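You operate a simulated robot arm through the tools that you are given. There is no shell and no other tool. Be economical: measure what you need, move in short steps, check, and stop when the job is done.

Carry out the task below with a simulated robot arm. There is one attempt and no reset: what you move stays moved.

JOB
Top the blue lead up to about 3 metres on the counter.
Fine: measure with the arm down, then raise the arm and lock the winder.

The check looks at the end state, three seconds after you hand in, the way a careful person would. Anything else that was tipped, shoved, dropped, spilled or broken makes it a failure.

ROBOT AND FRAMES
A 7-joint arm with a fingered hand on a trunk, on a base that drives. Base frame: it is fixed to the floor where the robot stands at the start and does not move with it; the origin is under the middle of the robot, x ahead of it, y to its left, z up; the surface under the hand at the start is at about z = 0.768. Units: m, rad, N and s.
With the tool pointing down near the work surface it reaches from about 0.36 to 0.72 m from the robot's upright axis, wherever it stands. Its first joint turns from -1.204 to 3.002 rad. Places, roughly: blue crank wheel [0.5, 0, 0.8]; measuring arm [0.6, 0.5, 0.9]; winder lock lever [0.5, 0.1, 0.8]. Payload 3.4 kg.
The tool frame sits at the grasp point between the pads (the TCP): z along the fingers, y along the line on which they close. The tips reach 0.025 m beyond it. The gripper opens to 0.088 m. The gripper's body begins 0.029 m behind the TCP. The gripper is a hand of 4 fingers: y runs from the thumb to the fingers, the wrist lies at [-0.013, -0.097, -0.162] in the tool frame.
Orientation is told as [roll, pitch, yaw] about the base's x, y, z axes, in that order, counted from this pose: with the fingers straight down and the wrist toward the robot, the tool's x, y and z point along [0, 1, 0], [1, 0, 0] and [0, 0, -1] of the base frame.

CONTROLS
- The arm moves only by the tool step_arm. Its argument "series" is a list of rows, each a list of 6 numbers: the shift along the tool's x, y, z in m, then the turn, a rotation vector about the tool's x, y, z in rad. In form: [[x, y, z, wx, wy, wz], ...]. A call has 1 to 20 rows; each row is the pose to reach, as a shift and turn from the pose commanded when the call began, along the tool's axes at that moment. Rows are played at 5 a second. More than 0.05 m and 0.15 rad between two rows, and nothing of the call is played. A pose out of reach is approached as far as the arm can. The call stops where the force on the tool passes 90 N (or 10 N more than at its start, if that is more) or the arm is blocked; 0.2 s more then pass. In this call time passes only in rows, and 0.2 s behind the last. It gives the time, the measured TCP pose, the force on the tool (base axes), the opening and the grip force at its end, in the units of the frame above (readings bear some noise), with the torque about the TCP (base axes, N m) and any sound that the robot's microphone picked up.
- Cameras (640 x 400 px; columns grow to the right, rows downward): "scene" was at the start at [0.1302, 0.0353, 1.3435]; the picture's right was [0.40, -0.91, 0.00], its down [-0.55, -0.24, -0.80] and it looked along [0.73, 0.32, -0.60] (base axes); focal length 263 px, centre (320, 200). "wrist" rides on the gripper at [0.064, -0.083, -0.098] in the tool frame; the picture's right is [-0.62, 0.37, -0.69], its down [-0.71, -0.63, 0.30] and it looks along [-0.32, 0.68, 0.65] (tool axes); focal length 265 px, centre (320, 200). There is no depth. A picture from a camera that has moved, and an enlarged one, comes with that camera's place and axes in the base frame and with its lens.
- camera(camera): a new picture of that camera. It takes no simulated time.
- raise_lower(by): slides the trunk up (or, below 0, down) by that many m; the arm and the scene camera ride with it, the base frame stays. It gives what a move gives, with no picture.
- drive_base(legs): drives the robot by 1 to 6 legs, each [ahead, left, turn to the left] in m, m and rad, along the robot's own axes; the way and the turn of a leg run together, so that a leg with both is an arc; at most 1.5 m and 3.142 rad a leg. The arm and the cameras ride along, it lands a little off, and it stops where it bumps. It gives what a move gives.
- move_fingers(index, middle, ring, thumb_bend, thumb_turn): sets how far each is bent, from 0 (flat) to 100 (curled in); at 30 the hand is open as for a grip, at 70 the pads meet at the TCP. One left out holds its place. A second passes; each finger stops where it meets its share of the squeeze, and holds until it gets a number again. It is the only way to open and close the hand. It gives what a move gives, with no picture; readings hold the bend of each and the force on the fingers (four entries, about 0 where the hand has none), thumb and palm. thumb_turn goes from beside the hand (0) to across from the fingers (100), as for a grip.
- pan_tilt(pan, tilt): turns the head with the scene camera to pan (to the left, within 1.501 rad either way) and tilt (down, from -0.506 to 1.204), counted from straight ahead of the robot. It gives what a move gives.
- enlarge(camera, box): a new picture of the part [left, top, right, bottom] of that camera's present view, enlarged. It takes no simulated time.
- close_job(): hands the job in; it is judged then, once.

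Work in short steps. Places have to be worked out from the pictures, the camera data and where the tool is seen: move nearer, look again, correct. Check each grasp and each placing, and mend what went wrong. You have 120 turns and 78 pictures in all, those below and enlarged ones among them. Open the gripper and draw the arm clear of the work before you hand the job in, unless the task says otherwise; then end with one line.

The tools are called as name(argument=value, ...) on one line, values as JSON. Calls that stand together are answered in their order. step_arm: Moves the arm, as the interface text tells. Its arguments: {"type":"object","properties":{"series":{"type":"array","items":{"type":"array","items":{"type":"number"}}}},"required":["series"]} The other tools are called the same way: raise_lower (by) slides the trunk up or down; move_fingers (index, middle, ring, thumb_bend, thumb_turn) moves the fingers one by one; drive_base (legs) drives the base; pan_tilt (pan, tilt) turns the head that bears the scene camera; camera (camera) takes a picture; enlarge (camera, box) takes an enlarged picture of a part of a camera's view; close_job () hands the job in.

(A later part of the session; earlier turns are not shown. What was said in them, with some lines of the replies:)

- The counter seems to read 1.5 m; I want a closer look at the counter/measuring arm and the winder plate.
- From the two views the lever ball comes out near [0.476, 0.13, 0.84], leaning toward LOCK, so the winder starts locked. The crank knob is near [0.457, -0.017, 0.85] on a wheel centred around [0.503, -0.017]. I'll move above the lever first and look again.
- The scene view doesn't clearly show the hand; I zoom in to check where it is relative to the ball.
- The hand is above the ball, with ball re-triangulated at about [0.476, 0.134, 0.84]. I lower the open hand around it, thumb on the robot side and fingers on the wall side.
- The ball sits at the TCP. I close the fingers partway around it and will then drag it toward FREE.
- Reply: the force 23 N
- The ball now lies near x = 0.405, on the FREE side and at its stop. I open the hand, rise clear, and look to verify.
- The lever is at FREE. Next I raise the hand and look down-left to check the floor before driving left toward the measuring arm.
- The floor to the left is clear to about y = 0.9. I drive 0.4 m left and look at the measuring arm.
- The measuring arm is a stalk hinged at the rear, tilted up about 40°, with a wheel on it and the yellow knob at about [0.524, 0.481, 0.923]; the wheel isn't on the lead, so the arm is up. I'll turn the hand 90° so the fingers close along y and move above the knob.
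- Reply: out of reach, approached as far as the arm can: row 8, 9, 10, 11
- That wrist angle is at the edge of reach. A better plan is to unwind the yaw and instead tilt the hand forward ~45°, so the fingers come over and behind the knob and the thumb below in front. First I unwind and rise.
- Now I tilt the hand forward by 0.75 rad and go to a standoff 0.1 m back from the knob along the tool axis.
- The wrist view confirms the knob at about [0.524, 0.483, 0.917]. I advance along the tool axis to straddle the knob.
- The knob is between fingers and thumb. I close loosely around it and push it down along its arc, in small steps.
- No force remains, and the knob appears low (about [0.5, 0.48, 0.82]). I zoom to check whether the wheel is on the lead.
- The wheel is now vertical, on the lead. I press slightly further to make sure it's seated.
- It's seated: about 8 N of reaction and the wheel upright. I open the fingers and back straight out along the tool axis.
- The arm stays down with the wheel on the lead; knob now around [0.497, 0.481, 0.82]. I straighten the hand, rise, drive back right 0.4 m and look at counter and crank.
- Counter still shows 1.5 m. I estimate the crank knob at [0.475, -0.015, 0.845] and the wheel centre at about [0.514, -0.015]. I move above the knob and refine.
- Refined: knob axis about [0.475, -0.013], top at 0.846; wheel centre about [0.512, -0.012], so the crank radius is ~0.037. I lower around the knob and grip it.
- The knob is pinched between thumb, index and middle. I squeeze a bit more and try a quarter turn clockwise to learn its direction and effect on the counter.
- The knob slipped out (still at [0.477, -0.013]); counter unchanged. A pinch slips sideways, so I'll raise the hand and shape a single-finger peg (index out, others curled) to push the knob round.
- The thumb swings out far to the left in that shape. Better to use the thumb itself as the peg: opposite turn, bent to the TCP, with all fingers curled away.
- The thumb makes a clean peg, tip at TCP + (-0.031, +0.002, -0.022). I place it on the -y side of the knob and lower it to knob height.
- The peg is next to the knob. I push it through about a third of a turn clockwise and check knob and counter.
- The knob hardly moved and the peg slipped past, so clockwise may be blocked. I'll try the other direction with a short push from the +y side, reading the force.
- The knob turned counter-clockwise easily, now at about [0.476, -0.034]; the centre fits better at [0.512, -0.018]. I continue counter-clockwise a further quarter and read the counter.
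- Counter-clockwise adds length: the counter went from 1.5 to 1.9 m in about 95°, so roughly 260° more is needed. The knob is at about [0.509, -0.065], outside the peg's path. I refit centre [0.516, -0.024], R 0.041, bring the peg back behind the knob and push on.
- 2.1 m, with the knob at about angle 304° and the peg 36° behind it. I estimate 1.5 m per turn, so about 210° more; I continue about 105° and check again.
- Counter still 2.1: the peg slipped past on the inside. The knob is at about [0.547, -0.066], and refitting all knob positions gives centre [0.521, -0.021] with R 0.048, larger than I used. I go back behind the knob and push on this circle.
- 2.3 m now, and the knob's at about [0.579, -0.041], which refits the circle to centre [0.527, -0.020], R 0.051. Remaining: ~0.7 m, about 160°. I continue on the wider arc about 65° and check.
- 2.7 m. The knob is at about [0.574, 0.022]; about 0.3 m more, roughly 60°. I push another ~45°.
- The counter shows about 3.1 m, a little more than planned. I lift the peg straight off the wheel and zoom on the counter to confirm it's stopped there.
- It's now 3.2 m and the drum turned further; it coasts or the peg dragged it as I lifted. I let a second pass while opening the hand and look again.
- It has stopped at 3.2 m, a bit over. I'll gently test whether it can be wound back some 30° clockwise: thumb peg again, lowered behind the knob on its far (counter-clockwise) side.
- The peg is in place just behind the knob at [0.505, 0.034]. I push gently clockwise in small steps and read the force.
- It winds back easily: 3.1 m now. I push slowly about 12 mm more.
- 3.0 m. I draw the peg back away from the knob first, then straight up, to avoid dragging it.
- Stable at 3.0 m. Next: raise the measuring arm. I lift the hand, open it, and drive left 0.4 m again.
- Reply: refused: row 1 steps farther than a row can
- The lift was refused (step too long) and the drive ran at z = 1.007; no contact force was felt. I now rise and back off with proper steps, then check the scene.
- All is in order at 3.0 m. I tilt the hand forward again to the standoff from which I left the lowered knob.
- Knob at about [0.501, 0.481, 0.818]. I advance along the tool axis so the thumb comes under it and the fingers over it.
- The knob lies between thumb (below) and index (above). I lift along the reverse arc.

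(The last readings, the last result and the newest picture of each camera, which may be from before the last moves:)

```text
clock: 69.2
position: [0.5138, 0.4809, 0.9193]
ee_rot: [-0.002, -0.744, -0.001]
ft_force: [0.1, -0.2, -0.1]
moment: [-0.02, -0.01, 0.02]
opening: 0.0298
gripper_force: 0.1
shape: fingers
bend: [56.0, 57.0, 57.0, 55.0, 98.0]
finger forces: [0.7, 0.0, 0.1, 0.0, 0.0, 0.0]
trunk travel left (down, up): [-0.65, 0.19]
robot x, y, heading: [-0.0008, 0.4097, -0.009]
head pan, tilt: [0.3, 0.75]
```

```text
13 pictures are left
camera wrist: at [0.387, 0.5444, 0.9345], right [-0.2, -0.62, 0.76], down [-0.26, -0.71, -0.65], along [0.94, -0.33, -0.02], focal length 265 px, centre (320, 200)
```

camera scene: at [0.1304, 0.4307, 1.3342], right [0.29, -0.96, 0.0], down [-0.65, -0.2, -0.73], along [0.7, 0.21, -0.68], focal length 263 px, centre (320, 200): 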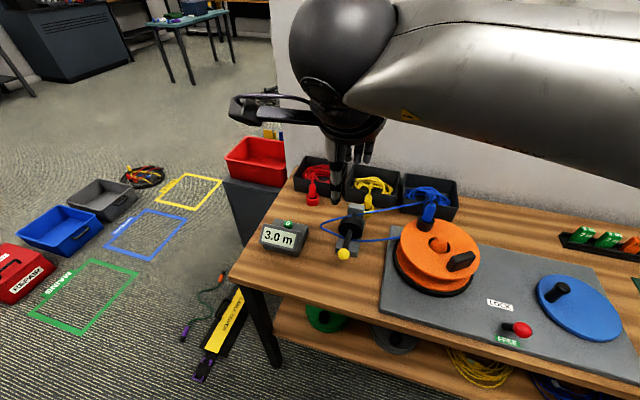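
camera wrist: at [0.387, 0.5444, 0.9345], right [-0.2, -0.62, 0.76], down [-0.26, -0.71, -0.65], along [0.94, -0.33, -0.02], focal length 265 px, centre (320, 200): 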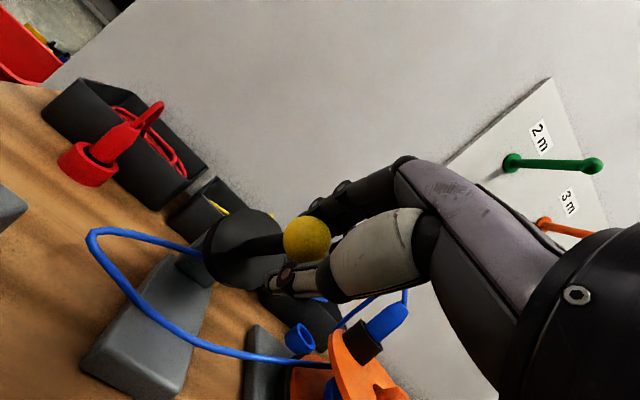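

The measuring arm came up with the hand. I nudge it a little farther to be sure it's at its upper stop.

step_arm(series=[[0, 0.006, 0.0, 0, 0, 0], [0, 0.012, 0.001, 0, 0, 0], [0, 0.018, 0.002, 0, 0, 0]])

camera(camera="wrist")

```text
clock: 70.0
position: [0.527, 0.4788, 0.9303]
ee_rot: [-0.002, -0.744, -0.002]
ft_force: [-3.0, -1.1, -1.9]
moment: [-0.02, 0.06, 0.02]
opening: 0.0322
gripper_force: 0.6
shape: fingers
bend: [57.0, 57.0, 57.0, 52.0, 98.0]
finger forces: [0.1, 0.0, 0.1, 0.0, 3.1, 0.0]
trunk travel left (down, up): [-0.65, 0.19]
robot x, y, heading: [0.001, 0.4068, -0.004]
head pan, tilt: [0.3, 0.75]
```

```text
12 pictures are left
camera wrist: at [0.4005, 0.5434, 0.9446], right [-0.2, -0.62, 0.76], down [-0.26, -0.72, -0.65], along [0.94, -0.33, -0.02], focal length 265 px, centre (320, 200)
```

wrist: 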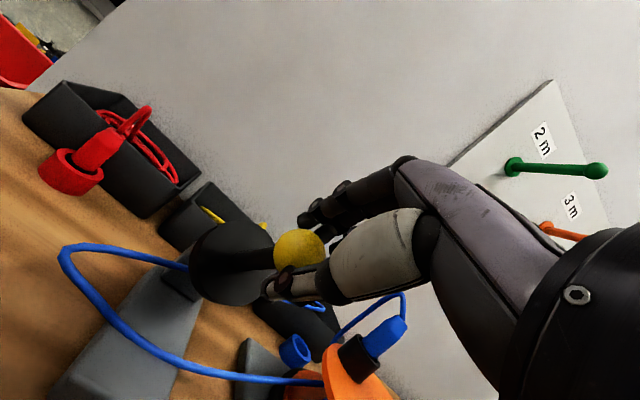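

The thumb now bears 3 N against the upper stop. I open and withdraw along the tool axis, then check.

move_fingers(index=30, middle=30, ring=30, thumb_bend=35)

step_arm(series=[[0, -0.008, -0.01, 0, 0, 0], [0, -0.008, -0.04, 0, 0, 0], [0, -0.008, -0.08, 0, 0, 0], [0, -0.008, -0.12, 0, 0, 0], [0, 0.02, -0.15, 0, 0, 0]])

step_arm(series=[[0, 0.015, -0.015, 0.148, 0, 0], [0, 0.03, -0.03, 0.296, 0, 0], [0, 0.035, -0.04, 0.444, 0, 0], [0, 0.04, -0.04, 0.592, 0, 0], [0, 0.045, -0.04, 0.743, 0, 0]])

camera(camera="scene")

```text
clock: 71.0
position: [0.5281, 0.4782, 0.9299]
ee_rot: [-0.005, -0.743, -0.003]
ft_force: [-0.6, -0.5, -0.5]
moment: [-0.04, -0.04, 0.03]
opening: 0.0791
gripper_force: 0.1
shape: fingers
bend: [30.0, 30.0, 30.0, 35.0, 98.0]
finger forces: [0.1, 0.1, 0.1, 0.0, 0.0, 0.0]
trunk travel left (down, up): [-0.65, 0.19]
robot x, y, heading: [0.0006, 0.4041, -0.001]
head pan, tilt: [0.3, 0.75]
```

```text
clock: 72.2
position: [0.439, 0.4797, 1.049]
ee_rot: [-0.001, -0.73, -0.003]
ft_force: [0.2, 0.8, -0.6]
moment: [0.0, 0.03, 0.01]
opening: 0.0792
gripper_force: 0.2
shape: fingers
bend: [30.0, 30.0, 30.0, 35.0, 98.0]
finger forces: [0.0, 0.0, 0.0, 0.1, 0.0, 0.1]
trunk travel left (down, up): [-0.65, 0.19]
robot x, y, heading: [0.0013, 0.4077, -0.009]
head pan, tilt: [0.3, 0.75]
```

```text
clock: 73.4
position: [0.4477, 0.4783, 1.1138]
ee_rot: [0.0, 0.001, -0.005]
ft_force: [-0.2, 0.2, -0.6]
moment: [0.0, -0.02, 0.0]
opening: 0.0792
gripper_force: 0.0
shape: fingers
bend: [30.0, 30.0, 30.0, 35.0, 98.0]
finger forces: [0.0, 0.1, 0.0, 0.0, 0.0, 0.0]
trunk travel left (down, up): [-0.65, 0.19]
robot x, y, heading: [-0.0001, 0.405, -0.007]
head pan, tilt: [0.3, 0.75]
```

```text
11 pictures are left
camera scene: at [0.1322, 0.4309, 1.334], right [0.29, -0.96, 0.0], down [-0.65, -0.2, -0.73], along [0.7, 0.21, -0.68], focal length 263 px, centre (320, 200)
```

scene: 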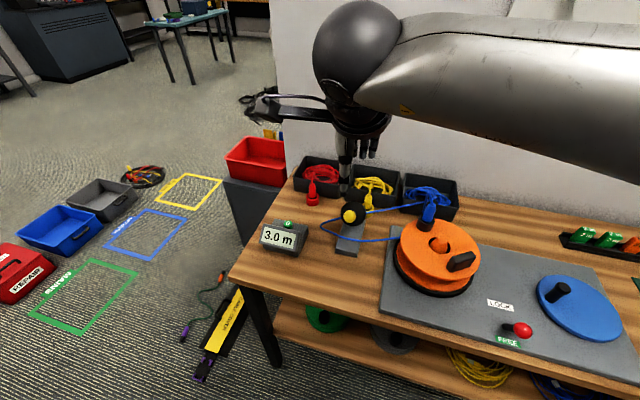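

The measuring arm stays up and the counter reads 3.0 m. I drive back right and go above the lever, whose ball is at about [0.405, 0.134, 0.84] on FREE.

drive_base(legs=[[0, -0.4, 0]])

```text
clock: 75.8
position: [0.4444, 0.0822, 1.1138]
ee_rot: [-0.003, 0.0, -0.006]
ft_force: [0.2, 0.7, -0.1]
moment: [-0.04, 0.0, 0.01]
opening: 0.0794
gripper_force: 0.1
shape: fingers
bend: [30.0, 30.0, 30.0, 35.0, 98.0]
finger forces: [0.1, 0.0, 0.0, 0.0, 0.0, 0.0]
trunk travel left (down, up): [-0.65, 0.19]
robot x, y, heading: [-0.0015, 0.013, -0.011]
head pan, tilt: [0.3, 0.75]
```

Now I move above the lever ball: to about [0.405, 0.133, 0.94].

step_arm(series=[[0.015, -0.012, 0.035, 0, 0, 0], [0.03, -0.025, 0.075, 0, 0, 0], [0.042, -0.035, 0.115, 0, 0, 0], [0.05, -0.039, 0.15, 0, 0, 0], [0.051, -0.039, 0.174, 0, 0, 0]])

move_fingers(thumb_bend=30)

camera(camera="wrist")

```text
clock: 77.0
position: [0.4054, 0.1342, 0.9399]
ee_rot: [0.0, 0.0, -0.007]
ft_force: [-0.2, 0.0, 0.2]
moment: [-0.02, -0.01, -0.02]
opening: 0.079
gripper_force: 0.1
shape: fingers
bend: [30.0, 30.0, 30.0, 35.0, 98.0]
finger forces: [0.1, 0.1, 0.0, 0.1, 0.0, 0.0]
trunk travel left (down, up): [-0.65, 0.19]
robot x, y, heading: [-0.0033, 0.0095, -0.012]
head pan, tilt: [0.3, 0.75]
```

```text
clock: 78.0
position: [0.4043, 0.1327, 0.9398]
ee_rot: [-0.002, 0.0, -0.007]
ft_force: [0.2, 1.1, 0.4]
moment: [0.0, -0.02, -0.01]
opening: 0.0845
gripper_force: 0.1
shape: fingers
bend: [30.0, 30.0, 30.0, 30.0, 98.0]
finger forces: [0.1, 0.0, 0.0, 0.0, 0.0, 0.1]
trunk travel left (down, up): [-0.65, 0.19]
robot x, y, heading: [0.0008, 0.0094, -0.006]
head pan, tilt: [0.3, 0.75]
```

```text
10 pictures are left
camera wrist: at [0.3228, 0.198, 1.038], right [0.36, -0.62, 0.69], down [-0.64, -0.71, -0.3], along [0.68, -0.33, -0.65], focal length 265 px, centre (320, 200)
```

wrist: 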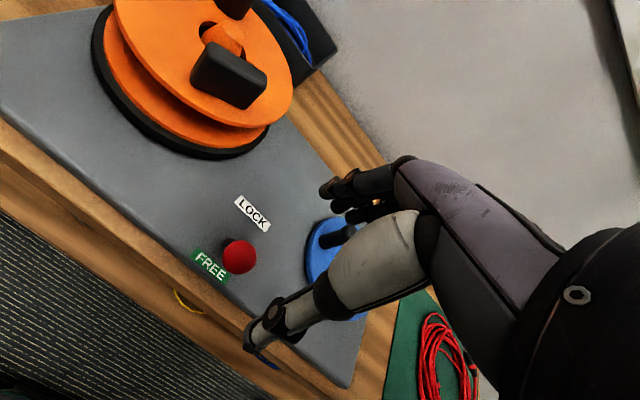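

Ball at about [0.415, 0.135]. I lower around it, close loosely, and drag it toward LOCK.

step_arm(series=[[0.001, 0.005, 0.03, 0, 0, 0], [0.001, 0.005, 0.06, 0, 0, 0], [0.001, 0.005, 0.08, 0, 0, 0], [0.001, 0.005, 0.095, 0, 0, 0]])

move_fingers(index=50, middle=50, ring=50, thumb_bend=55)

step_arm(series=[[0, 0.015, -0.006, 0, 0, 0], [0, 0.03, -0.01, 0, 0, 0], [0, 0.045, -0.01, 0, 0, 0], [0, 0.06, -0.006, 0, 0, 0], [0, 0.075, 0.0, 0, 0, 0], [0, 0.085, 0.0, 0, 0, 0]])

camera(camera="wrist")

```text
clock: 79.0
position: [0.4117, 0.1344, 0.8443]
ee_rot: [-0.002, -0.002, -0.007]
ft_force: [-0.3, 0.0, 0.1]
moment: [-0.04, -0.01, 0.02]
opening: 0.0845
gripper_force: 0.1
shape: fingers
bend: [30.0, 30.0, 30.0, 30.0, 98.0]
finger forces: [0.0, 0.1, 0.1, 0.0, 0.1, 0.0]
trunk travel left (down, up): [-0.65, 0.19]
robot x, y, heading: [-0.0023, 0.0112, -0.009]
head pan, tilt: [0.3, 0.75]
```

```text
clock: 80.0
position: [0.412, 0.1358, 0.8443]
ee_rot: [-0.003, -0.001, -0.008]
ft_force: [0.2, -0.5, -0.3]
moment: [-0.02, 0.0, -0.01]
opening: 0.0365
gripper_force: 0.1
shape: fingers
bend: [50.0, 50.0, 50.0, 55.0, 98.0]
finger forces: [0.1, 0.1, 0.1, 0.0, 0.0, 0.0]
trunk travel left (down, up): [-0.65, 0.19]
robot x, y, heading: [-0.003, 0.0135, -0.008]
head pan, tilt: [0.3, 0.75]
```

```text
clock: 81.5
position: [0.4933, 0.134, 0.8439]
ee_rot: [-0.003, -0.001, -0.007]
ft_force: [-6.4, 0.9, 4.6]
moment: [0.02, 0.2, 0.0]
opening: 0.0462
gripper_force: 3.5
shape: fingers
bend: [50.0, 50.0, 50.0, 48.0, 97.0]
finger forces: [0.0, 0.0, 0.1, 0.0, 8.0, 0.0]
trunk travel left (down, up): [-0.65, 0.19]
robot x, y, heading: [-0.0025, 0.0105, -0.008]
head pan, tilt: [0.3, 0.75]
```

```text
9 pictures are left
camera wrist: at [0.412, 0.1981, 0.9415], right [0.36, -0.62, 0.69], down [-0.63, -0.71, -0.3], along [0.68, -0.33, -0.65], focal length 265 px, centre (320, 200)
```

wrist: 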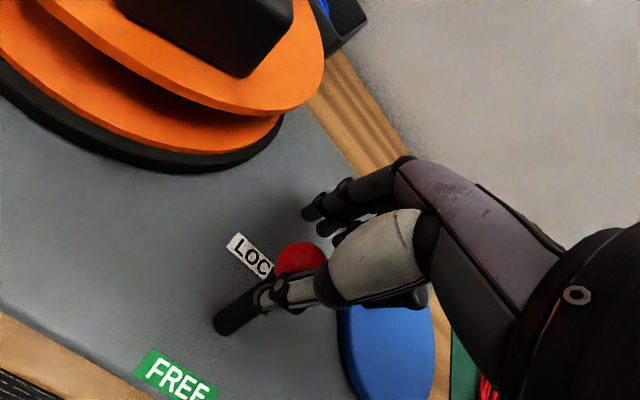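

The lever is at the LOCK stop with the thumb bearing on it. I open the hand, rise clear and check everything.

move_fingers(index=30, middle=30, ring=30, thumb_bend=30)

step_arm(series=[[0, -0.01, -0.03, 0, 0, 0], [0, -0.015, -0.07, 0, 0, 0], [0, -0.015, -0.11, 0, 0, 0], [0, -0.015, -0.15, 0, 0, 0], [-0.02, -0.015, -0.19, 0, 0, 0], [-0.05, -0.015, -0.23, 0, 0, 0], [-0.09, -0.015, -0.26, 0, 0, 0], [-0.12, -0.015, -0.29, 0, 0, 0]])

pan_tilt(pan=0.4, tilt=0.7)

enlarge(camera="scene", box=[140, 160, 460, 360])

camera(camera="scene")

```text
clock: 82.5
position: [0.496, 0.1318, 0.8424]
ee_rot: [-0.001, 0.001, -0.006]
ft_force: [-0.2, 0.9, 0.4]
moment: [0.0, 0.0, -0.02]
opening: 0.0845
gripper_force: 0.0
shape: fingers
bend: [30.0, 30.0, 30.0, 30.0, 98.0]
finger forces: [0.1, 0.0, 0.0, 0.0, 0.0, 0.0]
trunk travel left (down, up): [-0.65, 0.19]
robot x, y, heading: [-0.0036, 0.0124, -0.004]
head pan, tilt: [0.3, 0.75]
```

```text
clock: 84.2
position: [0.4773, 0.0125, 1.1341]
ee_rot: [-0.003, -0.001, -0.006]
ft_force: [0.3, -0.3, 0.5]
moment: [0.05, -0.03, 0.01]
opening: 0.0843
gripper_force: 0.0
shape: fingers
bend: [30.0, 30.0, 30.0, 30.0, 98.0]
finger forces: [0.1, 0.0, 0.0, 0.1, 0.0, 0.0]
trunk travel left (down, up): [-0.65, 0.19]
robot x, y, heading: [0.0001, 0.0159, -0.007]
head pan, tilt: [0.3, 0.75]
```

```text
clock: 84.9
position: [0.4788, 0.0135, 1.1332]
ee_rot: [-0.002, 0.001, -0.007]
ft_force: [0.4, -0.3, 0.4]
moment: [-0.01, -0.01, 0.02]
opening: 0.0841
gripper_force: 0.0
shape: fingers
bend: [30.0, 30.0, 30.0, 30.0, 98.0]
finger forces: [0.1, 0.1, 0.0, 0.0, 0.0, 0.0]
trunk travel left (down, up): [-0.65, 0.19]
robot x, y, heading: [0.0016, 0.012, -0.012]
head pan, tilt: [0.4, 0.7]
```

```text
2.00 times, centred on (300, 260) of scene
camera zoom: at [0.1274, 0.0443, 1.3384], right [0.38, -0.92, 0.0], down [-0.6, -0.25, -0.76], along [0.71, 0.29, -0.64], focal length 527 px, centre (360, 80)
```

zoom: 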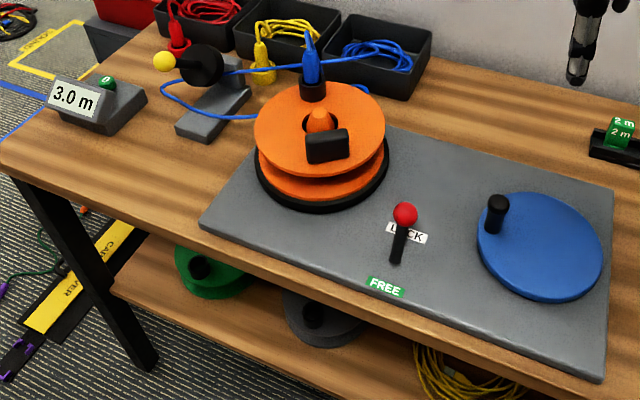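

```text
7 pictures are left
camera scene: at [0.1274, 0.0443, 1.3384], right [0.38, -0.92, 0.0], down [-0.6, -0.25, -0.76], along [0.71, 0.29, -0.64], focal length 263 px, centre (320, 200)
```

scene: 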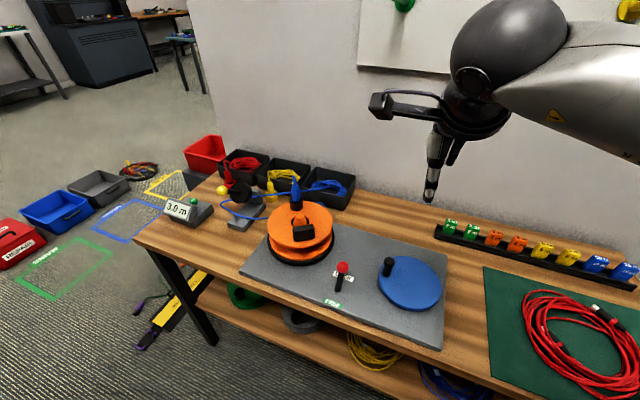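

The counter reads 3.0 m, the measuring arm is up, the lever leans to LOCK, the hand is open and clear, and nothing else has been disturbed. I hand in.

close_job()

```text
The job is handed in.
```

The blue lead is topped up to 3.0 m on the counter, with the measuring arm raised and the winder locked; I overshot to 3.2 m while cranking and wound it back before raising the arm.
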